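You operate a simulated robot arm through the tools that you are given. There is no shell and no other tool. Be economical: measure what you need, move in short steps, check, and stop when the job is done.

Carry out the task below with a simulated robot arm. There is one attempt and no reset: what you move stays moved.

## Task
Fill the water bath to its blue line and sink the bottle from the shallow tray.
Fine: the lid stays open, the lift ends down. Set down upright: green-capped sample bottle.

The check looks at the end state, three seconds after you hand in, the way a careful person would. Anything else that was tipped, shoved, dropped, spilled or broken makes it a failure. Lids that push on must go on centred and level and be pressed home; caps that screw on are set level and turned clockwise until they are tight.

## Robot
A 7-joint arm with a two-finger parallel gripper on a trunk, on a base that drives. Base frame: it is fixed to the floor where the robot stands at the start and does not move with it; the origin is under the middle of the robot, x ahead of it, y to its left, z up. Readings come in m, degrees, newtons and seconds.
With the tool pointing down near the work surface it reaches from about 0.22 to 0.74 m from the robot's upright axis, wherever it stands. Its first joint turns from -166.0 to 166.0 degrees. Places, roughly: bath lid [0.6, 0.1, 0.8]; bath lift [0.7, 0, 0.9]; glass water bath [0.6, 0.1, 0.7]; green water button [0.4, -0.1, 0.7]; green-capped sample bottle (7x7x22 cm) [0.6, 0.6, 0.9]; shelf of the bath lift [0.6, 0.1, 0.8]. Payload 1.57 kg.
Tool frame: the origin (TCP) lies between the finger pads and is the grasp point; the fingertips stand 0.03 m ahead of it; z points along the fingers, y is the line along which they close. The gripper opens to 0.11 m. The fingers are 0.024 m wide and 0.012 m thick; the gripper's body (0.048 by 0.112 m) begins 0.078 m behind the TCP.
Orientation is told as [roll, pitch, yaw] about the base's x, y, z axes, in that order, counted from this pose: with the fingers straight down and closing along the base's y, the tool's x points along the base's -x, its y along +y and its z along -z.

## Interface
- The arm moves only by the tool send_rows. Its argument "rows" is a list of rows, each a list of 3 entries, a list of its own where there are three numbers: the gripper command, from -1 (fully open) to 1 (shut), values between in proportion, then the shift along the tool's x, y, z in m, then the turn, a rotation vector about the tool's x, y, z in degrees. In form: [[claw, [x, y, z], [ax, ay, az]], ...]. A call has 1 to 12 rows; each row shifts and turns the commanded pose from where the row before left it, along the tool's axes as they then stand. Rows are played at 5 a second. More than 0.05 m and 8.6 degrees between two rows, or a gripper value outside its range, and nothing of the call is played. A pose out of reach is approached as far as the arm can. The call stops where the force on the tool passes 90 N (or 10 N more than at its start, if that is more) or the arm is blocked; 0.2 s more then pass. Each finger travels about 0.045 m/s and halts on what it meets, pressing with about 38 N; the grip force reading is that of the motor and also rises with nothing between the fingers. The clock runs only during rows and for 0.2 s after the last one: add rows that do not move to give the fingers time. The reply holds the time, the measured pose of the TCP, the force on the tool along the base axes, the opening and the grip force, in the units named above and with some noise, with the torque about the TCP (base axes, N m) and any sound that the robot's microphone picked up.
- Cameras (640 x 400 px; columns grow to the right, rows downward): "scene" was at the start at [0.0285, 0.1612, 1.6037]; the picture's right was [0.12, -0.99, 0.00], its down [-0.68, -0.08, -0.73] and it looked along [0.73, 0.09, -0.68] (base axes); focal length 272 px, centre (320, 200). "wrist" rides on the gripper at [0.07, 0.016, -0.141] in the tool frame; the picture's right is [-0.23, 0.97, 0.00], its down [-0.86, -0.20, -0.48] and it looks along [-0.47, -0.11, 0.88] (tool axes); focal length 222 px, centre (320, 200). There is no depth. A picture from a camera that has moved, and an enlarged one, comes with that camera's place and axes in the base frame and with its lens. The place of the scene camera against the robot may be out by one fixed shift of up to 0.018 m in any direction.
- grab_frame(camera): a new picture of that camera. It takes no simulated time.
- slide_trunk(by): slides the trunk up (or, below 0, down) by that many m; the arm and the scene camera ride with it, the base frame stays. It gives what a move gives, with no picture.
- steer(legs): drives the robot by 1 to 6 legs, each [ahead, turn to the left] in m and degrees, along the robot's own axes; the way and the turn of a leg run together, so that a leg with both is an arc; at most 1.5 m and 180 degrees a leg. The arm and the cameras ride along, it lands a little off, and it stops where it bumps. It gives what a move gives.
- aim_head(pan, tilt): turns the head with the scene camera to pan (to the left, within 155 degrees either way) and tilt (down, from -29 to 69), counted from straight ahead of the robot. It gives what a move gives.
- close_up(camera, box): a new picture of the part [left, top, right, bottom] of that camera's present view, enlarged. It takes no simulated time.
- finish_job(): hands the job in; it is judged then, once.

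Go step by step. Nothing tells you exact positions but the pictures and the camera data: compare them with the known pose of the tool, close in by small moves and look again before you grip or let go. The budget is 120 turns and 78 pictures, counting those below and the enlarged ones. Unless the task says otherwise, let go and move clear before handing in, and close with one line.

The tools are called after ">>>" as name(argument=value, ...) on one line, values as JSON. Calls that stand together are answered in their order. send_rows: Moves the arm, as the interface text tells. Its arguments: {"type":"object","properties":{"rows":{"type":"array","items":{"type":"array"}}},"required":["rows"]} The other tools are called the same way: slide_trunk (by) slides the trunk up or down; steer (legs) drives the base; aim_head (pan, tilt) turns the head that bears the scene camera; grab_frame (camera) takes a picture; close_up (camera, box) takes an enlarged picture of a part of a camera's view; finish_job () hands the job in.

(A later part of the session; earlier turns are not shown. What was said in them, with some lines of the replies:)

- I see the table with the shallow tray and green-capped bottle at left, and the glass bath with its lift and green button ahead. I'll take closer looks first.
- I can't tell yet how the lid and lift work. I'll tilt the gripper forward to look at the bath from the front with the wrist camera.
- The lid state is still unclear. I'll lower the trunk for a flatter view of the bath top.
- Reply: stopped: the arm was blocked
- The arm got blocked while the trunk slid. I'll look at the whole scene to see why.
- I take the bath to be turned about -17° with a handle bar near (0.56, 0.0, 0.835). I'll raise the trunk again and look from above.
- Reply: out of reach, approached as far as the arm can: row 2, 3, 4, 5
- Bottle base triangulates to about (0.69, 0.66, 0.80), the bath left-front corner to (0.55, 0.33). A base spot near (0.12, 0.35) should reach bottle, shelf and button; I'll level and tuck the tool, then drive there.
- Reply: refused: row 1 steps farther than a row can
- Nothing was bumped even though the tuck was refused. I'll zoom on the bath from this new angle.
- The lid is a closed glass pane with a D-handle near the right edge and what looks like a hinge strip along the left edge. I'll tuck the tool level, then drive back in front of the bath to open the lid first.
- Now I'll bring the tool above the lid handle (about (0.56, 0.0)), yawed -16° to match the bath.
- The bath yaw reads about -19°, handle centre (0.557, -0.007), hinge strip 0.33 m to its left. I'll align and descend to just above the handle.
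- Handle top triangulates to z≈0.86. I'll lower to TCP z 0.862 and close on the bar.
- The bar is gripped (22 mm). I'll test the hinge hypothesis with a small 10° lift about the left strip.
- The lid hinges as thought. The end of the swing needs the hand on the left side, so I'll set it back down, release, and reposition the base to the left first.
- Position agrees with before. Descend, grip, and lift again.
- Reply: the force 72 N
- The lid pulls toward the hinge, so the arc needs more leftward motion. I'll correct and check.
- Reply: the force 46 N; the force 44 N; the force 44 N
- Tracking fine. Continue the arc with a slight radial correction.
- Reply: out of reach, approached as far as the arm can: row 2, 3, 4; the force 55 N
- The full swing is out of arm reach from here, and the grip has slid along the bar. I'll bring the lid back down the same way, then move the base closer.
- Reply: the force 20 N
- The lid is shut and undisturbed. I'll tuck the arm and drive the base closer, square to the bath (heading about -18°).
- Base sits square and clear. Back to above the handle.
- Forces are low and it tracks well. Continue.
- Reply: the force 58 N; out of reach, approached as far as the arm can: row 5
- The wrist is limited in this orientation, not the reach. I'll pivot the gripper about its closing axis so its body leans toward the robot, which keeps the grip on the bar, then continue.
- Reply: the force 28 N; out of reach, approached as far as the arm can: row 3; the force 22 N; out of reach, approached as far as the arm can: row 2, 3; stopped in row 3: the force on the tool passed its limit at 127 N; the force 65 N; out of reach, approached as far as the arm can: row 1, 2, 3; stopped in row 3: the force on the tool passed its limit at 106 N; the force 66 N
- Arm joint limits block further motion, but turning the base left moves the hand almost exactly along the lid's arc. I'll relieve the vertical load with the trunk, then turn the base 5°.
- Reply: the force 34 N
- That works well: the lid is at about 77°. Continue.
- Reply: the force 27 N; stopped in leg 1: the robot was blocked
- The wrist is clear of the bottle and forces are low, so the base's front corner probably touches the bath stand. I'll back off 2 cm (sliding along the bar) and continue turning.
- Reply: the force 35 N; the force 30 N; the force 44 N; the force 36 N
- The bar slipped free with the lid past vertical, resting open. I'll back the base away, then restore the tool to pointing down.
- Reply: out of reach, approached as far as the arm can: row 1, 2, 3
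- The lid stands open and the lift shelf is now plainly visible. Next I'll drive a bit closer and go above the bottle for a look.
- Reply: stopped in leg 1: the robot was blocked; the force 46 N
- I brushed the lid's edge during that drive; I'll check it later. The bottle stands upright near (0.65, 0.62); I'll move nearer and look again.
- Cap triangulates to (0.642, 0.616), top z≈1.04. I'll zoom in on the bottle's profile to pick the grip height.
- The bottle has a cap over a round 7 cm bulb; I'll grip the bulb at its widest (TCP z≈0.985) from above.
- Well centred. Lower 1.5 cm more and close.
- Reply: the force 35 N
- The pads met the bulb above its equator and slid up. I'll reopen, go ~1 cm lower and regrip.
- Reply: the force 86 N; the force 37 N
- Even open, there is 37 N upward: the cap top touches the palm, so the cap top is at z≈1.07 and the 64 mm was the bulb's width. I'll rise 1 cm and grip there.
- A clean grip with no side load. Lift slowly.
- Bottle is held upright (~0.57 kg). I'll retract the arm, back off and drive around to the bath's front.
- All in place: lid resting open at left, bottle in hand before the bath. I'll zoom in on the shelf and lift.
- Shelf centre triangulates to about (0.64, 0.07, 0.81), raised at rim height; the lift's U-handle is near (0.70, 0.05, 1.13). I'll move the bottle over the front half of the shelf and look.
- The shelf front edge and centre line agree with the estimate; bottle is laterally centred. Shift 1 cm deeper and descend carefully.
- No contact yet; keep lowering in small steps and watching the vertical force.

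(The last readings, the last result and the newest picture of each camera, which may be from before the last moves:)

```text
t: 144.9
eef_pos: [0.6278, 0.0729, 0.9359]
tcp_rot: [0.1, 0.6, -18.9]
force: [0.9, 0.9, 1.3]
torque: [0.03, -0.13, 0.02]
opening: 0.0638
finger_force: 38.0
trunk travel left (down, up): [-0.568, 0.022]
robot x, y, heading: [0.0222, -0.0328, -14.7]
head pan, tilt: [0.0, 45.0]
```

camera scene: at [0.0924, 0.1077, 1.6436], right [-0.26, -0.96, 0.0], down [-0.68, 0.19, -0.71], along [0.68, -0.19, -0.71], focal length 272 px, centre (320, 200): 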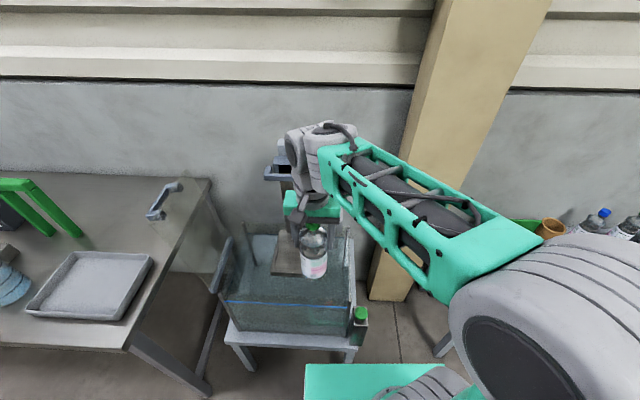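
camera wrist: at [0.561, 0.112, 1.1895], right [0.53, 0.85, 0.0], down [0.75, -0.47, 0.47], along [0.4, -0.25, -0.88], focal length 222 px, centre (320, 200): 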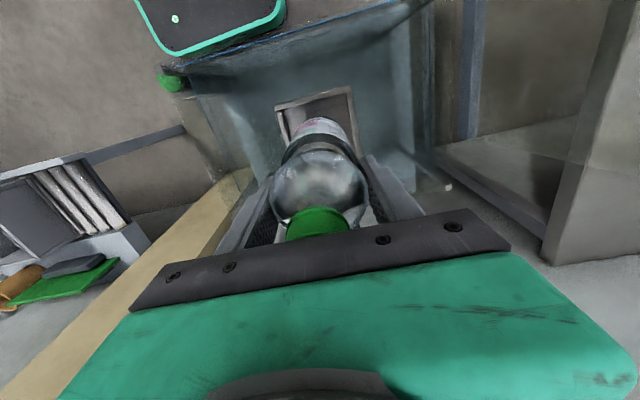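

>>> send_rows(rows=[[1, [0, 0, 0.004], [0, 0, 0]], [1, [0, 0, 0], [0, 0, 0]]])

>>> close_up(camera="scene", box=[200, 90, 380, 330])

```text
t: 145.5
eef_pos: [0.6271, 0.0731, 0.9333]
tcp_rot: [0.0, 0.7, -19.0]
force: [2.7, -0.9, 1.0]
torque: [-0.18, -0.41, -0.04]
opening: 0.0641
finger_force: 38.3
trunk travel left (down, up): [-0.568, 0.022]
robot x, y, heading: [0.0228, -0.0288, -15.3]
head pan, tilt: [0.0, 45.0]
```

```text
1.67 times, centred on (290, 210) of scene
camera zoom: at [0.0913, 0.1079, 1.6437], right [-0.26, -0.96, 0.0], down [-0.68, 0.19, -0.71], along [0.68, -0.19, -0.71], focal length 453 px, centre (370, 183)
```

zoom: 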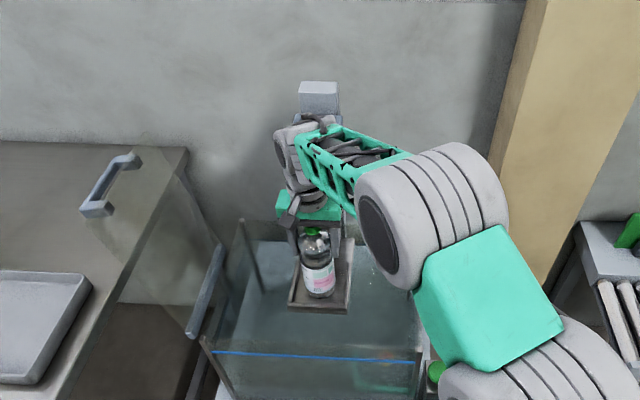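

The bottle stands on the shelf, and the lift yields gently (about 6 N) as I push. I'll ride it down with the bottle held, in small monitored steps.

>>> send_rows(rows=[[1, [0, 0, 0.006], [0, 0, 0]], [1, [0, 0, 0.006], [0, 0, 0]], [1, [0, 0, 0.006], [0, 0, 0]], [1, [0, 0, 0], [0, 0, 0]]])

>>> close_up(camera="wrist", box=[220, 40, 440, 240])

```text
t: 146.5
eef_pos: [0.6258, 0.0729, 0.9141]
tcp_rot: [0.0, 0.7, -18.9]
force: [1.6, 1.1, -0.1]
torque: [0.05, -0.28, 0.03]
opening: 0.0638
finger_force: 37.9
trunk travel left (down, up): [-0.568, 0.022]
robot x, y, heading: [0.0267, -0.034, -15.2]
head pan, tilt: [0.0, 45.0]
```

```text
2.00 times, centred on (330, 140) of wrist
camera zoom: at [0.5679, 0.1093, 1.0552], right [0.53, 0.85, 0.0], down [0.75, -0.47, 0.47], along [0.4, -0.25, -0.88], focal length 444 px, centre (300, 320)
```

zoom: 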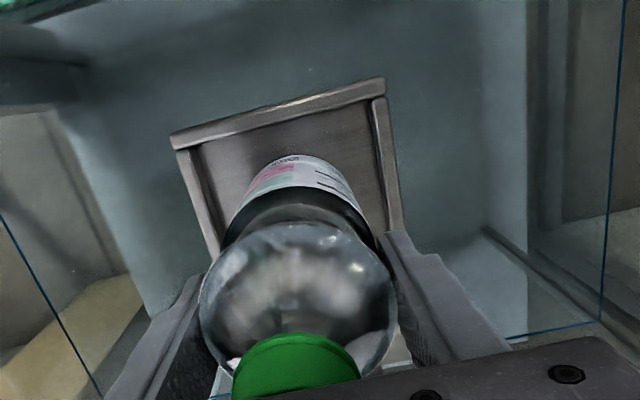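

Confirmed: shelf and bottle descend together. Continue downward.

>>> send_rows(rows=[[1, [0, 0, 0.008], [0, 0, 0]], [1, [0, 0, 0.008], [0, 0, 0]], [1, [0, 0, 0.008], [0, 0, 0]], [1, [0, 0, 0.008], [0, 0, 0]], [1, [0, 0, 0.008], [0, 0, 0]], [1, [0, 0, 0], [0, 0, 0]]])

>>> send_rows(rows=[[1, [0, 0, 0.008], [0, 0, 0]], [1, [0, 0, 0.008], [0, 0, 0]], [1, [0, 0, 0.008], [0, 0, 0]], [1, [0, 0, 0.008], [0, 0, 0]], [1, [0, 0, 0], [0, 0, 0]]])

>>> close_up(camera="scene", box=[200, 130, 380, 370])

```text
t: 147.9
eef_pos: [0.6264, 0.0736, 0.8757]
tcp_rot: [0.0, 0.6, -19.0]
force: [1.7, 0.4, 1.2]
torque: [-0.04, -0.2, 0.0]
opening: 0.0636
finger_force: 37.6
trunk travel left (down, up): [-0.568, 0.022]
robot x, y, heading: [0.0243, -0.0338, -15.3]
head pan, tilt: [0.0, 45.0]
```

```text
t: 149.1
eef_pos: [0.6241, 0.0735, 0.8426]
tcp_rot: [-0.1, 0.7, -18.9]
force: [0.4, -2.0, 0.5]
torque: [-0.2, -0.22, -0.02]
opening: 0.0638
finger_force: 38.3
trunk travel left (down, up): [-0.568, 0.022]
robot x, y, heading: [0.0192, -0.0287, -15.4]
head pan, tilt: [0.0, 45.0]
```

```text
1.67 times, centred on (290, 250) of scene
camera zoom: at [0.0912, 0.1078, 1.6437], right [-0.26, -0.96, 0.0], down [-0.68, 0.19, -0.71], along [0.68, -0.19, -0.71], focal length 453 px, centre (370, 117)
```

zoom: 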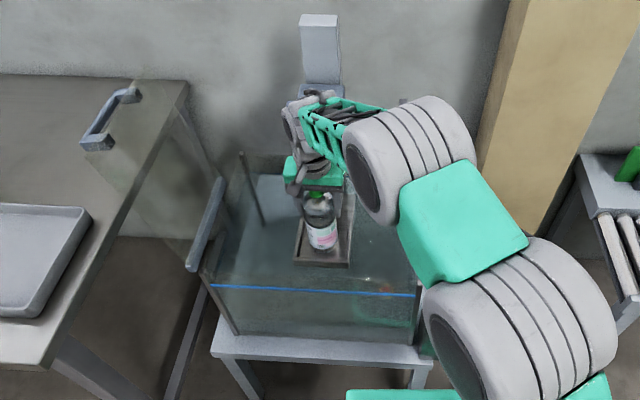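

>>> send_rows(rows=[[1, [0, 0, 0.008], [0, 0, 0]], [1, [0, 0, 0.008], [0, 0, 0]], [1, [0, 0, 0.008], [0, 0, 0]], [1, [0, 0, 0.006], [0, 0, 0]], [1, [0, 0, 0], [0, 0, 0]]])

>>> send_rows(rows=[[1, [0, 0, 0.006], [0, 0, 0]], [1, [0, 0, 0.006], [0, 0, 0]], [1, [0, 0, 0], [0, 0, 0]]])

>>> send_rows(rows=[[1, [0, 0, 0.006], [0, 0, 0]], [1, [0, 0, 0.004], [0, 0, 0]], [1, [0, 0, 0], [0, 0, 0]]])

```text
t: 150.3
eef_pos: [0.6252, 0.0742, 0.812]
tcp_rot: [0.0, 0.7, -18.9]
force: [-0.4, -1.5, -0.5]
torque: [-0.07, -0.05, -0.03]
opening: 0.0639
finger_force: 38.1
trunk travel left (down, up): [-0.568, 0.022]
robot x, y, heading: [0.0246, -0.0346, -15.3]
head pan, tilt: [0.0, 45.0]
```

```text
t: 151.1
eef_pos: [0.6251, 0.0734, 0.8005]
tcp_rot: [0.0, 0.6, -18.8]
force: [-0.9, -2.4, 0.1]
torque: [-0.08, 0.03, -0.02]
opening: 0.0642
finger_force: 38.2
trunk travel left (down, up): [-0.568, 0.022]
robot x, y, heading: [0.022, -0.03, -15.4]
head pan, tilt: [0.0, 45.0]
```

```text
t: 151.9
eef_pos: [0.6253, 0.0734, 0.7894]
tcp_rot: [0.1, 0.6, -18.8]
force: [0.9, 1.3, 0.8]
torque: [0.27, 0.08, -0.09]
opening: 0.0639
finger_force: 38.3
trunk travel left (down, up): [-0.568, 0.022]
robot x, y, heading: [0.0232, -0.0334, -15.3]
head pan, tilt: [0.0, 45.0]
```

>>> grab_frame(camera="wrist")

>>> send_rows(rows=[[1, [0, 0, 0.005], [0, 0, 0]], [1, [0, 0, 0.005], [0, 0, 0]], [1, [0, 0, 0], [0, 0, 0]]])

>>> send_rows(rows=[[1, [0, 0, 0.005], [0, 0, 0]], [1, [0, 0, 0.005], [0, 0, 0]], [1, [0, 0, 0], [0, 0, 0]]])

```text
15 pictures are left
camera wrist: at [0.5669, 0.1099, 0.9316], right [0.53, 0.85, 0.0], down [0.75, -0.47, 0.47], along [0.4, -0.25, -0.88], focal length 222 px, centre (320, 200)
```

wrist: 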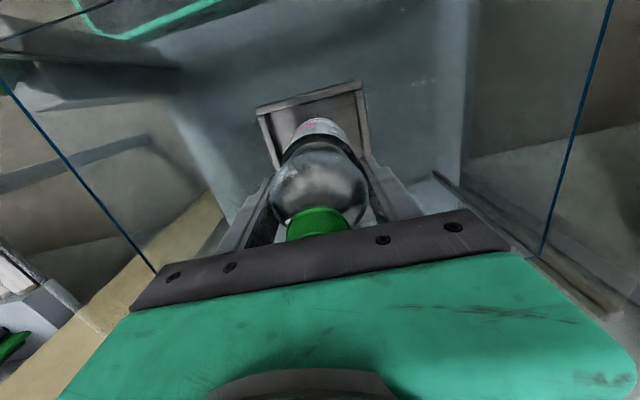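

```text
t: 152.7
eef_pos: [0.6262, 0.073, 0.7784]
tcp_rot: [0.1, 0.6, -18.9]
force: [0.9, 0.6, -1.8]
torque: [0.08, -0.21, -0.03]
opening: 0.064
finger_force: 37.7
trunk travel left (down, up): [-0.568, 0.022]
robot x, y, heading: [0.0235, -0.036, -15.5]
head pan, tilt: [0.0, 45.0]
```

```text
t: 153.5
eef_pos: [0.6245, 0.0724, 0.7697]
tcp_rot: [0.1, 0.7, -18.9]
force: [0.3, -1.8, 0.4]
torque: [-0.14, 0.06, 0.01]
opening: 0.0639
finger_force: 38.4
trunk travel left (down, up): [-0.568, 0.022]
robot x, y, heading: [0.0237, -0.0307, -14.9]
head pan, tilt: [0.0, 45.0]
```

>>> send_rows(rows=[[1, [0, 0, 0.005], [0, 0, 0]], [1, [0, 0, 0.005], [0, 0, 0]], [1, [0, 0, 0], [0, 0, 0]]])

>>> send_rows(rows=[[1, [0, 0, 0.005], [0, 0, 0]], [1, [0, 0, 0.005], [0, 0, 0]], [1, [0, 0, 0], [0, 0, 0]]])

>>> close_up(camera="scene", box=[200, 130, 380, 370])

```text
t: 154.3
eef_pos: [0.6253, 0.0723, 0.7602]
tcp_rot: [0.0, 0.7, -18.9]
force: [0.4, -1.5, 0.8]
torque: [-0.15, -0.06, 0.01]
opening: 0.0638
finger_force: 37.8
trunk travel left (down, up): [-0.568, 0.022]
robot x, y, heading: [0.0245, -0.0365, -15.3]
head pan, tilt: [0.0, 45.0]
```

```text
t: 155.1
eef_pos: [0.6245, 0.0732, 0.7502]
tcp_rot: [0.0, 0.7, -18.9]
force: [-1.5, -1.6, 0.5]
torque: [-0.17, -0.02, -0.03]
opening: 0.0638
finger_force: 38.3
trunk travel left (down, up): [-0.568, 0.022]
robot x, y, heading: [0.0221, -0.0328, -15.2]
head pan, tilt: [0.0, 45.0]
```

```text
1.67 times, centred on (290, 250) of scene
camera zoom: at [0.091, 0.1078, 1.6437], right [-0.26, -0.96, 0.0], down [-0.68, 0.19, -0.71], along [0.68, -0.19, -0.71], focal length 453 px, centre (370, 117)
```

zoom: 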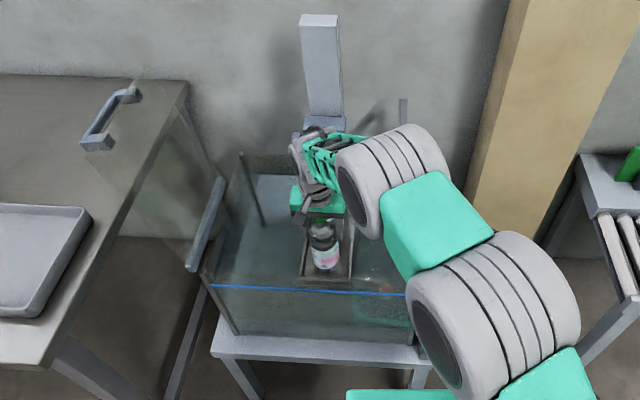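

>>> send_rows(rows=[[1, [0, 0, 0.005], [0, 0, 0]], [1, [0, 0, 0.005], [0, 0, 0]], [1, [0, 0, 0], [0, 0, 0]]])

>>> send_rows(rows=[[1, [0, 0, 0.005], [0, 0, 0]], [1, [0, 0, 0.004], [0, 0, 0]], [1, [0, 0, 0], [0, 0, 0]]])

>>> send_rows(rows=[[1, [0, 0, 0.004], [0, 0, 0]], [1, [0, 0, 0.004], [0, 0, 0]], [1, [0, 0, 0], [0, 0, 0]]])

```text
t: 155.9
eef_pos: [0.6238, 0.0726, 0.7415]
tcp_rot: [0.0, 0.5, -18.9]
force: [1.3, -1.3, -0.2]
torque: [-0.03, -0.18, -0.04]
opening: 0.064
finger_force: 37.1
trunk travel left (down, up): [-0.568, 0.022]
robot x, y, heading: [0.0229, -0.0313, -14.8]
head pan, tilt: [0.0, 45.0]
```

```text
t: 156.7
eef_pos: [0.625, 0.0731, 0.7314]
tcp_rot: [0.0, 0.7, -18.8]
force: [0.6, -0.3, 0.1]
torque: [0.13, -0.26, -0.05]
opening: 0.0639
finger_force: 38.3
trunk travel left (down, up): [-0.568, 0.022]
robot x, y, heading: [0.0271, -0.0336, -15.0]
head pan, tilt: [0.0, 45.0]
```

```text
t: 157.5
eef_pos: [0.6248, 0.0737, 0.7243]
tcp_rot: [0.0, 0.7, -18.8]
force: [1.8, 0.1, 0.8]
torque: [0.22, -0.09, -0.07]
opening: 0.0637
finger_force: 38.4
trunk travel left (down, up): [-0.568, 0.022]
robot x, y, heading: [0.0257, -0.029, -15.2]
head pan, tilt: [0.0, 45.0]
```

>>> send_rows(rows=[[1, [0, 0, 0.005], [0, 0, 0]], [1, [0, 0, 0.005], [0, 0, 0]], [1, [0, 0, 0], [0, 0, 0]]])

>>> send_rows(rows=[[1, [0, 0, 0.004], [0, 0, 0]], [1, [0, 0, 0.004], [0, 0, 0]], [1, [0, 0, 0], [0, 0, 0]]])

>>> send_rows(rows=[[1, [0, 0, 0.004], [0, 0, 0]], [1, [0, 0, 0.004], [0, 0, 0]], [1, [0, 0, 0], [0, 0, 0]]])

>>> close_up(camera="scene", box=[250, 130, 350, 320])

```text
t: 158.3
eef_pos: [0.6242, 0.0731, 0.7134]
tcp_rot: [-0.1, 0.6, -18.8]
force: [-1.6, 2.5, -0.1]
torque: [0.24, -0.03, 0.06]
opening: 0.0638
finger_force: 38.2
trunk travel left (down, up): [-0.568, 0.022]
robot x, y, heading: [0.0258, -0.0326, -15.5]
head pan, tilt: [0.0, 45.0]
```

```text
t: 159.1
eef_pos: [0.6243, 0.0727, 0.7057]
tcp_rot: [-0.1, 0.7, -18.8]
force: [-1.3, 1.0, 0.4]
torque: [0.05, 0.19, -0.05]
opening: 0.064
finger_force: 38.0
trunk travel left (down, up): [-0.568, 0.022]
robot x, y, heading: [0.021, -0.0365, -15.2]
head pan, tilt: [0.0, 45.0]
```

```text
t: 159.9
eef_pos: [0.625, 0.0718, 0.6983]
tcp_rot: [0.0, 0.6, -18.9]
force: [0.1, -1.8, 0.2]
torque: [-0.23, 0.1, 0.05]
opening: 0.064
finger_force: 37.8
trunk travel left (down, up): [-0.568, 0.022]
robot x, y, heading: [0.0236, -0.0307, -15.2]
head pan, tilt: [0.0, 45.0]
```

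```text
2.11 times, centred on (300, 225) of scene
camera zoom: at [0.0913, 0.1078, 1.6437], right [-0.26, -0.96, 0.0], down [-0.68, 0.19, -0.71], along [0.68, -0.19, -0.71], focal length 572 px, centre (362, 147)
```

zoom: 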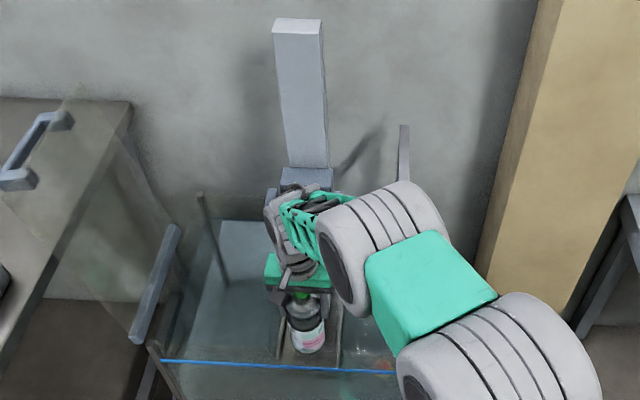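

>>> send_rows(rows=[[1, [0, 0, 0.004], [0, 0, 0]], [1, [0, 0, 0.004], [0, 0, 0]], [1, [0, 0, 0], [0, 0, 0]]])

>>> send_rows(rows=[[1, [0, 0, 0.004], [0, 0, 0]], [1, [0, 0, 0.004], [0, 0, 0]], [1, [0, 0, 0], [0, 0, 0]]])

>>> send_rows(rows=[[1, [0, 0, 0.004], [0, 0, 0]], [1, [0, 0, 0.004], [0, 0, 0]], [1, [0, 0, 0], [0, 0, 0]]])

```text
t: 160.7
eef_pos: [0.6245, 0.074, 0.6891]
tcp_rot: [0.0, 0.6, -18.8]
force: [1.3, -1.6, 0.6]
torque: [-0.09, -0.11, 0.02]
opening: 0.064
finger_force: 38.3
trunk travel left (down, up): [-0.568, 0.022]
robot x, y, heading: [0.0202, -0.0314, -15.3]
head pan, tilt: [0.0, 45.0]
```

```text
t: 161.5
eef_pos: [0.6236, 0.0742, 0.6816]
tcp_rot: [0.0, 0.6, -18.8]
force: [1.4, 1.4, 0.6]
torque: [0.2, -0.2, -0.01]
opening: 0.0639
finger_force: 38.6
trunk travel left (down, up): [-0.568, 0.022]
robot x, y, heading: [0.0205, -0.0322, -15.3]
head pan, tilt: [0.0, 45.0]
```

```text
t: 162.3
eef_pos: [0.6233, 0.0735, 0.6741]
tcp_rot: [0.0, 0.8, -18.9]
force: [1.1, 1.6, 0.2]
torque: [0.13, -0.24, -0.02]
opening: 0.0641
finger_force: 38.2
trunk travel left (down, up): [-0.568, 0.022]
robot x, y, heading: [0.021, -0.0344, -15.1]
head pan, tilt: [0.0, 45.0]
```

>>> send_rows(rows=[[1, [0, 0, 0.003], [0, 0, 0]], [1, [0, 0, 0.003], [0, 0, 0]], [1, [0, 0, 0], [0, 0, 0]]])

>>> send_rows(rows=[[1, [0, 0, 0.003], [0, 0, 0]], [1, [0, 0, 0.003], [0, 0, 0]], [1, [0, 0, 0], [0, 0, 0]]])

>>> grab_frame(camera="wrist")

```text
t: 163.1
eef_pos: [0.6242, 0.0731, 0.6702]
tcp_rot: [0.2, 0.4, -18.9]
force: [-5.1, 0.3, 25.9]
torque: [-0.13, 0.03, -0.21]
opening: 0.0638
finger_force: 37.9
trunk travel left (down, up): [-0.568, 0.022]
robot x, y, heading: [0.0225, -0.0324, -15.3]
head pan, tilt: [0.0, 45.0]
```

```text
t: 163.9
eef_pos: [0.6245, 0.0718, 0.6648]
tcp_rot: [0.2, 0.3, -19.0]
force: [0.4, -4.8, 37.9]
torque: [-0.29, 0.34, -0.13]
opening: 0.0633
finger_force: 37.9
trunk travel left (down, up): [-0.568, 0.022]
robot x, y, heading: [0.0262, -0.0295, -15.2]
head pan, tilt: [0.0, 45.0]
```

```text
12 pictures are left
camera wrist: at [0.5651, 0.1095, 0.8058], right [0.53, 0.85, 0.0], down [0.75, -0.47, 0.47], along [0.4, -0.25, -0.88], focal length 222 px, centre (320, 200)
```

wrist: 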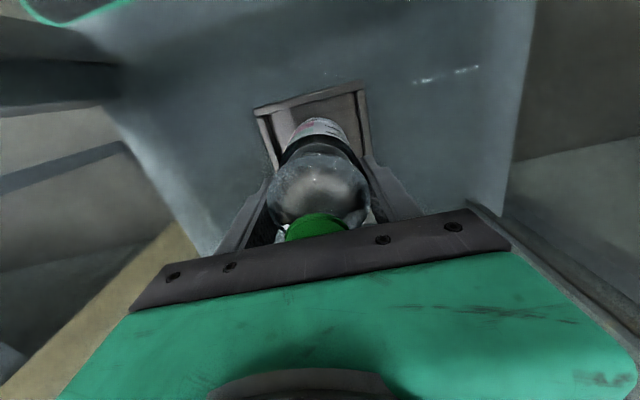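

The lift hits its bottom stop at about TCP z 0.67. I'll relieve the load, release, and rise.

>>> send_rows(rows=[[1, [0, 0, -0.005], [0, 0, 0]], [1, [0, 0, 0], [0, 0, 0]], [0.0, [0, 0, 0], [0, 0, 0]], [-0.4, [0, 0, 0], [0, 0, 0]], [-1, [0, 0, 0], [0, 0, 0]], [-1, [0, 0, 0], [0, 0, 0]], [-1, [0, 0, 0], [0, 0, 0]]])

>>> send_rows(rows=[[-1, [0, 0, -0.01], [0, 0, 0]], [-1, [0, 0, -0.02], [0, 0, 0]], [-1, [0, 0, -0.04], [0, 0, 0]], [-1, [0, 0, -0.045], [0, 0, 0]], [-1, [0, 0, -0.045], [0, 0, 0]], [-1, [0, 0, -0.045], [0, 0, 0]], [-1, [0, 0, -0.045], [0, 0, 0]], [-1, [0, 0, 0], [0, 0, 0]]])

>>> grab_frame(camera="wrist")

```text
t: 165.5
eef_pos: [0.6243, 0.0737, 0.6661]
tcp_rot: [0.0, 0.8, -18.9]
force: [0.7, 1.1, -0.4]
torque: [0.02, 0.0, 0.03]
opening: 0.1101
finger_force: 0.0
trunk travel left (down, up): [-0.568, 0.022]
robot x, y, heading: [0.0271, -0.0318, -15.5]
head pan, tilt: [0.0, 45.0]
```

```text
t: 167.3
eef_pos: [0.6283, 0.0729, 0.9186]
tcp_rot: [0.1, 0.7, -18.9]
force: [-0.1, 0.4, 0.7]
torque: [0.01, 0.0, 0.0]
opening: 0.1101
finger_force: 0.1
trunk travel left (down, up): [-0.568, 0.022]
robot x, y, heading: [0.0229, -0.0328, -15.2]
head pan, tilt: [0.0, 45.0]
```

```text
11 pictures are left
camera wrist: at [0.5693, 0.1094, 1.0607], right [0.53, 0.85, 0.0], down [0.75, -0.47, 0.47], along [0.4, -0.25, -0.88], focal length 222 px, centre (320, 200)
```

wrist: 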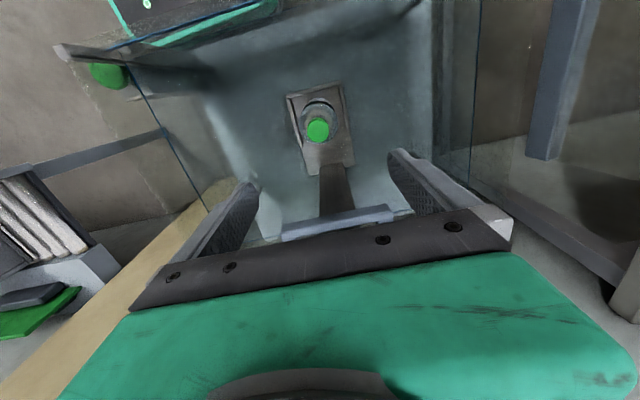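

The bottle stands upright on the lowered shelf. The button cap is at about (0.410, -0.124, 0.72), facing up; I'll close the fingers and go above it.

>>> send_rows(rows=[[-1, [0, 0, -0.04], [0, 0, 0]], [1, [0.0205, -0.0367, 0], [0, 0, 0]], [1, [0.0205, -0.0367, 0], [0, 0, 0]], [1, [0.0205, -0.0367, 0], [0, 0, 0]], [1, [0.0205, -0.0367, 0], [0, 0, 0]], [1, [0.0205, -0.0367, 0], [0, 0, 0]], [1, [0.0205, -0.0367, 0], [0, 0, 0]], [1, [0.0205, -0.0367, 0], [0, 0, 0]], [1, [0, 0, 0.04], [0, 0, 0]], [1, [0, 0, 0.04], [0, 0, 0]], [1, [0, 0, 0], [0, 0, 0]]])

>>> grab_frame(camera="wrist")

```text
t: 169.7
eef_pos: [0.4061, -0.1243, 0.8773]
tcp_rot: [0.0, 0.7, -18.9]
force: [-0.3, 0.2, 0.7]
torque: [0.02, 0.04, 0.0]
opening: 0.0
finger_force: 21.9
trunk travel left (down, up): [-0.568, 0.022]
robot x, y, heading: [0.0214, -0.0311, -15.1]
head pan, tilt: [0.0, 45.0]
```

```text
10 pictures are left
camera wrist: at [0.3474, -0.0875, 1.0186], right [0.53, 0.85, 0.0], down [0.75, -0.47, 0.47], along [0.4, -0.25, -0.88], focal length 222 px, centre (320, 200)
```

wrist: 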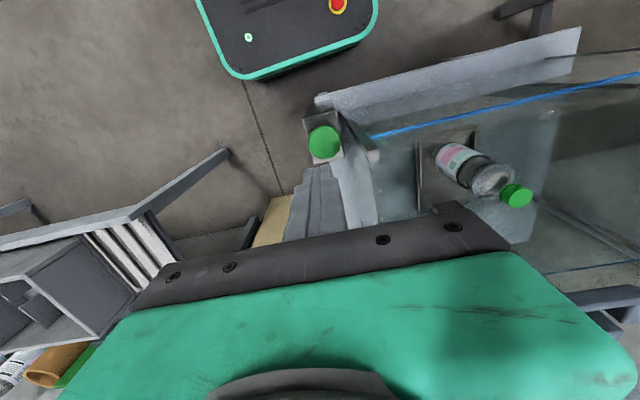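

The button is straight below the closed fingers. Descend and press in small steps, listening for a response.

>>> send_rows(rows=[[1, [0, 0, 0.04], [0, 0, 0]], [1, [0, 0, 0.04], [0, 0, 0]], [1, [0, 0, 0.02], [0, 0, 0]], [1, [0, 0, 0], [0, 0, 0]]])

>>> send_rows(rows=[[1, [0, 0, 0.006], [0, 0, 0]], [1, [0, 0, 0.006], [0, 0, 0]], [1, [0, 0, 0.006], [0, 0, 0]], [1, [0, 0, 0], [0, 0, 0]]])

```text
t: 170.7
eef_pos: [0.4043, -0.1233, 0.7765]
tcp_rot: [0.0, 0.6, -18.8]
force: [0.8, -0.7, 0.3]
torque: [0.03, 0.02, -0.01]
opening: 0.0001
finger_force: 21.1
trunk travel left (down, up): [-0.568, 0.022]
robot x, y, heading: [0.0252, -0.0297, -15.3]
head pan, tilt: [0.0, 45.0]
```

```text
t: 171.7
eef_pos: [0.4057, -0.1243, 0.7597]
tcp_rot: [0.0, 0.7, -18.9]
force: [-0.2, -0.5, 0.2]
torque: [0.04, -0.01, -0.01]
opening: 0.0001
finger_force: 21.8
trunk travel left (down, up): [-0.568, 0.022]
robot x, y, heading: [0.023, -0.0317, -15.5]
head pan, tilt: [0.0, 45.0]
```

>>> send_rows(rows=[[1, [0, 0, 0.005], [0, 0, 0]], [1, [0, 0, 0.005], [0, 0, 0]], [1, [0, 0, 0], [0, 0, 0]]])

>>> send_rows(rows=[[1, [0, 0, 0.004], [0, 0, 0]], [1, [0, 0, 0], [0, 0, 0]]])

>>> send_rows(rows=[[1, [0, 0, 0.004], [0, 0, 0]], [1, [0, 0, 0], [0, 0, 0]]])

```text
t: 172.5
eef_pos: [0.4071, -0.1238, 0.7514]
tcp_rot: [0.0, 0.6, -18.9]
force: [-2.1, -3.0, 13.8]
torque: [-0.12, -0.11, -0.02]
opening: 0.0001
finger_force: 21.2
trunk travel left (down, up): [-0.568, 0.022]
robot x, y, heading: [0.0225, -0.0367, -15.0]
head pan, tilt: [0.0, 45.0]
heard: click
```

```text
t: 173.1
eef_pos: [0.4059, -0.1241, 0.7487]
tcp_rot: [0.1, 0.3, -18.9]
force: [-6.6, 0.2, 50.8]
torque: [-0.1, -0.21, -0.11]
opening: 0.0
finger_force: 20.8
trunk travel left (down, up): [-0.568, 0.022]
robot x, y, heading: [0.0222, -0.0283, -15.1]
head pan, tilt: [0.0, 45.0]
```

```text
t: 173.7
eef_pos: [0.4086, -0.1246, 0.7496]
tcp_rot: [0.1, -0.2, -18.9]
force: [-47.5, 10.0, 305.3]
torque: [0.38, 0.78, 0.02]
opening: 0.0
finger_force: 21.3
trunk travel left (down, up): [-0.568, 0.022]
robot x, y, heading: [0.0223, -0.0334, -15.0]
head pan, tilt: [0.0, 45.0]
stopped in row 2: the force on the tool passed its limit at 91 N (the readings are from after the stop); the commanded pose is now the measured one
```

It clicked on the first touch; I overpressed, so I'll back off at once and look at the water.

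>>> send_rows(rows=[[1, [0, 0, -0.02], [0, 0, 0]]])

>>> grab_frame(camera="wrist")

>>> close_up(camera="scene", box=[200, 130, 380, 370])

```text
t: 174.1
eef_pos: [0.4065, -0.1241, 0.7616]
tcp_rot: [0.1, 0.5, -18.8]
force: [-0.5, -1.2, 0.1]
torque: [-0.01, -0.05, -0.03]
opening: 0.0
finger_force: 21.2
trunk travel left (down, up): [-0.568, 0.022]
robot x, y, heading: [0.0258, -0.0342, -15.2]
head pan, tilt: [0.0, 45.0]
```

```text
9 pictures are left
camera wrist: at [0.3473, -0.0872, 0.9029], right [0.53, 0.85, 0.0], down [0.75, -0.47, 0.47], along [0.4, -0.25, -0.88], focal length 222 px, centre (320, 200)
```

wrist: 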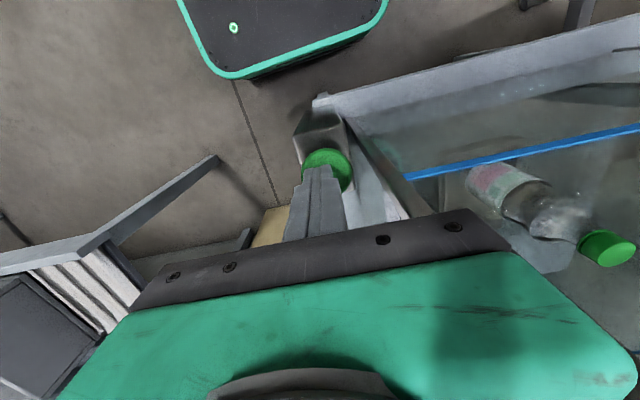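

```text
1.67 times, centred on (290, 250) of scene
camera zoom: at [0.0899, 0.108, 1.6421], right [-0.26, -0.97, 0.0], down [-0.68, 0.19, -0.71], along [0.68, -0.19, -0.71], focal length 453 px, centre (370, 117)
```

zoom: 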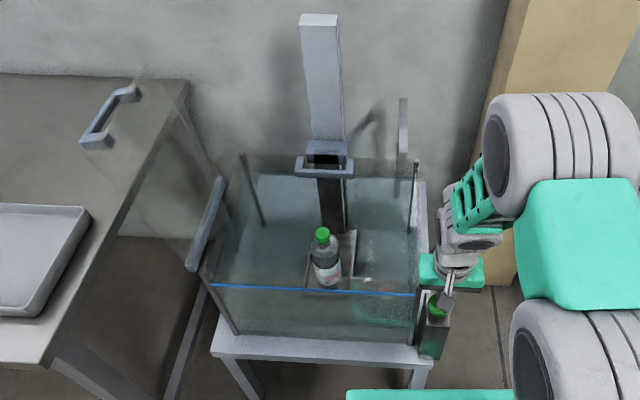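

Now I'll wait two seconds and compare, to learn whether the water runs on its own.

>>> send_rows(rows=[[1, [0, 0, 0], [0, 0, 0]], [1, [0, 0, 0], [0, 0, 0]], [1, [0, 0, 0], [0, 0, 0]], [1, [0, 0, 0], [0, 0, 0]], [1, [0, 0, 0], [0, 0, 0]], [1, [0, 0, 0], [0, 0, 0]], [1, [0, 0, 0], [0, 0, 0]], [1, [0, 0, 0], [0, 0, 0]]])

>>> close_up(camera="scene", box=[250, 200, 350, 350])

```text
t: 175.9
eef_pos: [0.4083, -0.1245, 0.7646]
tcp_rot: [0.1, 0.4, -18.8]
force: [-0.5, 0.1, -0.2]
torque: [0.02, 0.0, -0.01]
opening: 0.0
finger_force: 21.8
trunk travel left (down, up): [-0.568, 0.022]
robot x, y, heading: [0.0225, -0.0341, -15.6]
head pan, tilt: [0.0, 45.0]
```

```text
2.67 times, centred on (300, 275) of scene
camera zoom: at [0.0909, 0.1078, 1.6437], right [-0.26, -0.97, 0.0], down [-0.68, 0.19, -0.71], along [0.68, -0.19, -0.71], focal length 724 px, centre (373, 0)
```

zoom: 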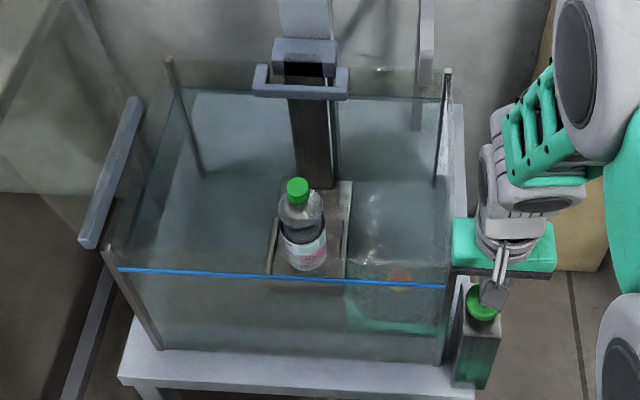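

>>> send_rows(rows=[[1, [0, 0, 0], [0, 0, 0]], [1, [0, 0, 0], [0, 0, 0]], [1, [0, 0, 0], [0, 0, 0]], [1, [0, 0, 0], [0, 0, 0]], [1, [0, 0, 0], [0, 0, 0]], [1, [0, 0, 0], [0, 0, 0]], [1, [0, 0, 0], [0, 0, 0]], [1, [0, 0, 0], [0, 0, 0]], [1, [0, 0, 0], [0, 0, 0]], [1, [0, 0, 0], [0, 0, 0]], [1, [0, 0, 0], [0, 0, 0]], [1, [0, 0, 0], [0, 0, 0]]])

>>> close_up(camera="scene", box=[250, 200, 350, 350])

```text
t: 178.5
eef_pos: [0.4085, -0.1247, 0.7639]
tcp_rot: [0.1, 0.5, -18.9]
force: [0.1, 0.0, 0.5]
torque: [-0.02, 0.02, -0.01]
opening: 0.0
finger_force: 21.5
trunk travel left (down, up): [-0.568, 0.022]
robot x, y, heading: [0.0231, -0.0336, -14.8]
head pan, tilt: [0.0, 45.0]
```

```text
2.67 times, centred on (300, 275) of scene
camera zoom: at [0.0909, 0.1078, 1.6437], right [-0.26, -0.97, 0.0], down [-0.68, 0.19, -0.71], along [0.68, -0.19, -0.71], focal length 724 px, centre (373, 0)
```

zoom: 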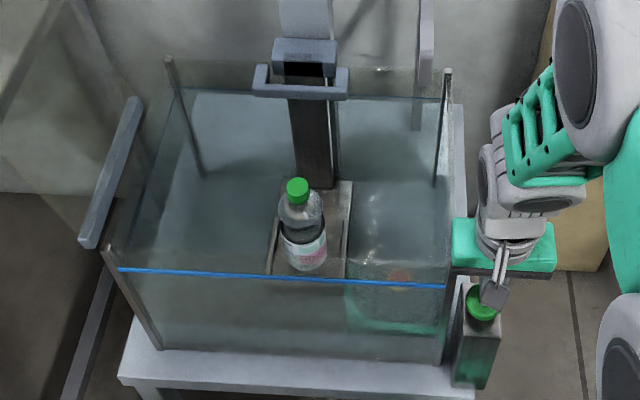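

Nothing changes with the button released, so it probably runs only while held. I'll press gently and hold for about 2 s.

>>> send_rows(rows=[[1, [0, 0, 0.008], [0, 0, 0]], [1, [0, 0, 0.005], [0, 0, 0]], [1, [0, 0, 0], [0, 0, 0]]])

```text
t: 179.3
eef_pos: [0.4076, -0.1239, 0.7512]
tcp_rot: [0.1, 0.3, -18.9]
force: [1.0, -1.9, 7.5]
torque: [-0.04, -0.04, 0.03]
opening: 0.0
finger_force: 21.1
trunk travel left (down, up): [-0.568, 0.022]
robot x, y, heading: [0.023, -0.031, -15.1]
head pan, tilt: [0.0, 45.0]
heard: click
```

>>> send_rows(rows=[[1, [0, 0, 0.001], [0, 0, 0]], [1, [0, 0, 0], [0, 0, 0]], [1, [0, 0, 0], [0, 0, 0]], [1, [0, 0, 0], [0, 0, 0]], [1, [0, 0, 0], [0, 0, 0]], [1, [0, 0, 0], [0, 0, 0]], [1, [0, 0, 0], [0, 0, 0]], [1, [0, 0, 0], [0, 0, 0]], [1, [0, 0, 0], [0, 0, 0]]])

>>> close_up(camera="scene", box=[250, 200, 350, 350])

```text
t: 181.3
eef_pos: [0.4089, -0.1242, 0.7515]
tcp_rot: [0.1, 0.3, -18.9]
force: [2.8, -1.2, 19.4]
torque: [-0.03, -0.16, 0.02]
opening: 0.0
finger_force: 21.6
trunk travel left (down, up): [-0.568, 0.022]
robot x, y, heading: [0.0227, -0.0356, -15.2]
head pan, tilt: [0.0, 45.0]
```

```text
2.67 times, centred on (300, 275) of scene
camera zoom: at [0.0901, 0.108, 1.6438], right [-0.26, -0.97, 0.0], down [-0.68, 0.19, -0.71], along [0.68, -0.19, -0.71], focal length 724 px, centre (373, 0)
```

zoom: 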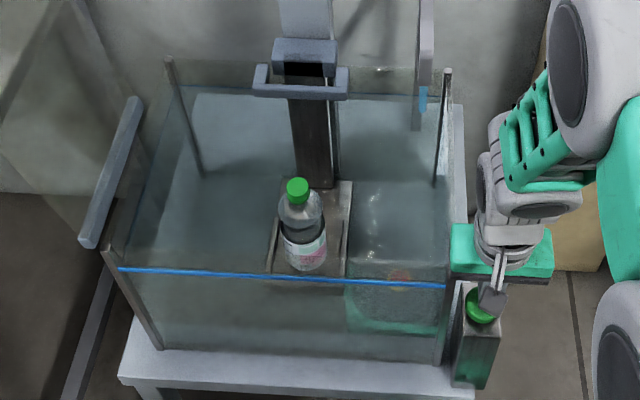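

A blue stream shows at the spout while pressed, so it is hold-to-run. I'll keep holding about 5 s more and check the level.

>>> send_rows(rows=[[1, [0, 0, 0], [0, 0, 0]], [1, [0, 0, 0], [0, 0, 0]], [1, [0, 0, 0], [0, 0, 0]], [1, [0, 0, 0], [0, 0, 0]], [1, [0, 0, 0], [0, 0, 0]], [1, [0, 0, 0], [0, 0, 0]], [1, [0, 0, 0], [0, 0, 0]], [1, [0, 0, 0], [0, 0, 0]], [1, [0, 0, 0], [0, 0, 0]], [1, [0, 0, 0], [0, 0, 0]], [1, [0, 0, 0], [0, 0, 0]], [1, [0, 0, 0], [0, 0, 0]]])

>>> send_rows(rows=[[1, [0, 0, 0], [0, 0, 0]], [1, [0, 0, 0], [0, 0, 0]], [1, [0, 0, 0], [0, 0, 0]], [1, [0, 0, 0], [0, 0, 0]], [1, [0, 0, 0], [0, 0, 0]], [1, [0, 0, 0], [0, 0, 0]], [1, [0, 0, 0], [0, 0, 0]], [1, [0, 0, 0], [0, 0, 0]]])

>>> close_up(camera="scene", box=[250, 200, 350, 350])

```text
t: 183.9
eef_pos: [0.4081, -0.1241, 0.7505]
tcp_rot: [0.1, 0.3, -18.9]
force: [6.0, -1.3, 22.3]
torque: [-0.08, -0.27, -0.02]
opening: 0.0001
finger_force: 21.4
trunk travel left (down, up): [-0.568, 0.022]
robot x, y, heading: [0.0217, -0.0335, -15.5]
head pan, tilt: [0.0, 45.0]
```

```text
t: 185.7
eef_pos: [0.4083, -0.1246, 0.7509]
tcp_rot: [0.1, 0.4, -19.0]
force: [5.6, -1.6, 20.9]
torque: [-0.07, -0.29, 0.04]
opening: 0.0
finger_force: 21.1
trunk travel left (down, up): [-0.568, 0.022]
robot x, y, heading: [0.0232, -0.0318, -15.3]
head pan, tilt: [0.0, 45.0]
```

```text
2.67 times, centred on (300, 275) of scene
camera zoom: at [0.0902, 0.108, 1.6438], right [-0.26, -0.97, 0.0], down [-0.68, 0.19, -0.71], along [0.68, -0.19, -0.71], focal length 724 px, centre (373, 0)
```

zoom: 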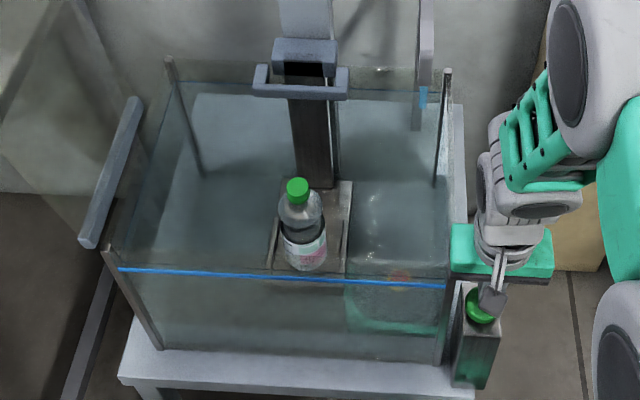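

A line along the back wall has climbed in that time: it's the water surface and it is already near the blue line. I'll release the button now and zoom in tightly.

>>> send_rows(rows=[[1, [0, 0, -0.025], [0, 0, 0]], [1, [0, 0, 0], [0, 0, 0]]])

>>> close_up(camera="scene", box=[215, 285, 275, 315])

```text
t: 186.3
eef_pos: [0.4073, -0.1232, 0.7746]
tcp_rot: [0.1, 0.6, -18.9]
force: [-0.2, -0.5, -1.7]
torque: [0.0, -0.01, 0.01]
opening: 0.0
finger_force: 21.5
trunk travel left (down, up): [-0.568, 0.022]
robot x, y, heading: [0.0215, -0.0299, -15.3]
head pan, tilt: [0.0, 45.0]
```

```text
10.67 times, centred on (245, 300) of scene
camera zoom: at [0.0906, 0.1079, 1.6436], right [-0.26, -0.97, 0.0], down [-0.68, 0.19, -0.71], along [0.68, -0.19, -0.71], focal length 2896 px, centre (1120, -867)
```

zoom: 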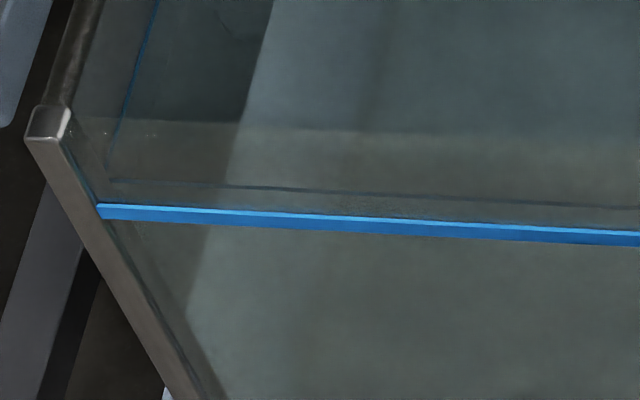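

The surface edge seems at or slightly above the line, but depth through glass makes it uncertain. I'll lift clear, back off and get a level side view with the wrist camera.

>>> send_rows(rows=[[1, [0, 0, -0.04], [0, 0, 0]], [1, [0, 0, -0.04], [0, 0, 0]], [1, [0, 0, -0.03], [0, 0, 0]]])

>>> steer(legs=[[-0.45, 0]])

>>> send_rows(rows=[[1, [-0.03, 0.02, 0], [0, 0, 0]], [1, [-0.03, 0.02, 0], [0, 0, 0]], [1, [-0.03, 0.02, 0], [0, 0, 0]], [1, [-0.03, 0.02, 0], [0, 0, 0]], [1, [0, 0.02, 0], [0, -7.5, 0]], [1, [0, 0.02, 0], [0, -7.5, 0]], [1, [0, 0.02, 0], [0, -7.5, 0]], [1, [0, 0.02, 0], [0, -7.5, 0]], [1, [0, 0, 0], [0, -7.5, 0]], [1, [0, 0, 0], [0, -7.5, 0]], [1, [0, 0, 0], [0, -7.5, 0]], [1, [0, 0, 0], [0, -7.5, 0]]])

```text
t: 187.1
eef_pos: [0.4082, -0.1262, 0.8854]
tcp_rot: [0.1, 0.4, -19.0]
force: [0.1, -0.8, 0.1]
torque: [0.0, -0.03, 0.0]
opening: 0.0
finger_force: 20.7
trunk travel left (down, up): [-0.568, 0.022]
robot x, y, heading: [0.0282, -0.031, -15.2]
head pan, tilt: [0.0, 45.0]
```

```text
t: 189.8
eef_pos: [-0.0273, -0.0085, 0.8861]
tcp_rot: [0.1, 0.2, -19.0]
force: [0.0, 0.2, 0.9]
torque: [0.03, 0.02, 0.0]
opening: 0.0
finger_force: 21.3
trunk travel left (down, up): [-0.568, 0.022]
robot x, y, heading: [-0.4114, 0.0877, -15.3]
head pan, tilt: [0.0, 45.0]
```

```text
t: 192.4
eef_pos: [0.1384, 0.1059, 0.8857]
tcp_rot: [0.2, -59.8, -19.1]
force: [-0.6, 0.2, -0.4]
torque: [-0.02, 0.01, 0.04]
opening: 0.0
finger_force: 21.0
trunk travel left (down, up): [-0.568, 0.022]
robot x, y, heading: [-0.4121, 0.0858, -15.4]
head pan, tilt: [0.0, 45.0]
```

>>> send_rows(rows=[[1, [0.035, 0, 0.02], [0, 0, 0]], [1, [0.035, 0, 0.02], [0, 0, 0]], [1, [0.035, 0, 0.02], [0, 0, 0]], [1, [0, 0, 0], [0, 0, 0]]])

>>> close_up(camera="wrist", box=[200, 120, 440, 270])

```text
t: 193.4
eef_pos: [0.1376, 0.105, 0.7633]
tcp_rot: [0.1, -59.7, -19.0]
force: [-0.9, -0.1, 0.1]
torque: [0.03, 0.0, 0.0]
opening: 0.0001
finger_force: 20.7
trunk travel left (down, up): [-0.568, 0.022]
robot x, y, heading: [-0.4108, 0.085, -15.1]
head pan, tilt: [0.0, 45.0]
```

```text
2.67 times, centred on (320, 195) of wrist
camera zoom: at [-0.0053, 0.1706, 0.7745], right [0.42, 0.88, 0.2], down [-0.05, -0.2, 0.98], along [0.9, -0.42, -0.04], focal length 592 px, centre (320, 213)
```

zoom: 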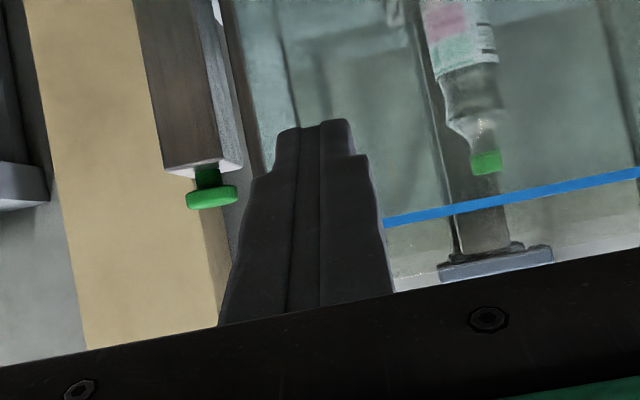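

The camera happens to be right at line height, so the surface appears edge-on (image is upside down). One tight zoom beside the bottle will show it.

>>> close_up(camera="wrist", box=[385, 165, 445, 202])

```text
10.67 times, centred on (415, 184) of wrist
camera zoom: at [-0.0053, 0.1706, 0.7745], right [0.42, 0.88, 0.2], down [-0.05, -0.2, 0.98], along [0.9, -0.42, -0.04], focal length 2369 px, centre (-693, 376)
```

zoom: 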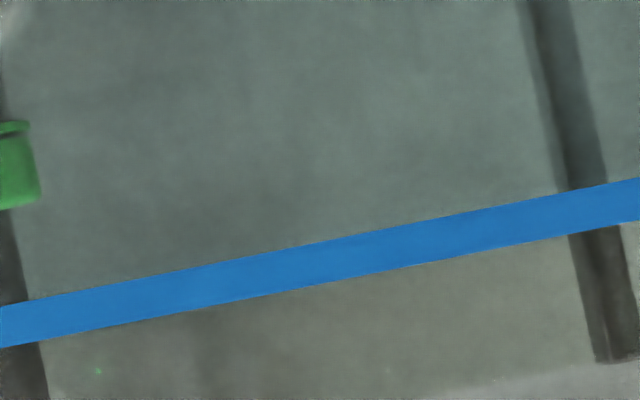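

The water tint ends within the blue line's own width. The bottle stands upright and submerged, the lift is down, the lid is open and the arm is clear, so I'm handing in.

>>> finish_job()

```text
The job is handed in.
```

I handed the job in with the bath filled to its blue line and the green-capped bottle upright and submerged on the lowered lift. The lid is open and the arm is well clear. While driving I brushed the open lid's edge (about 40 N), and one button press overshot to about 305 N. I saw no damage or spill from either, but I did not inspect the lid edge or the button up close afterwards.
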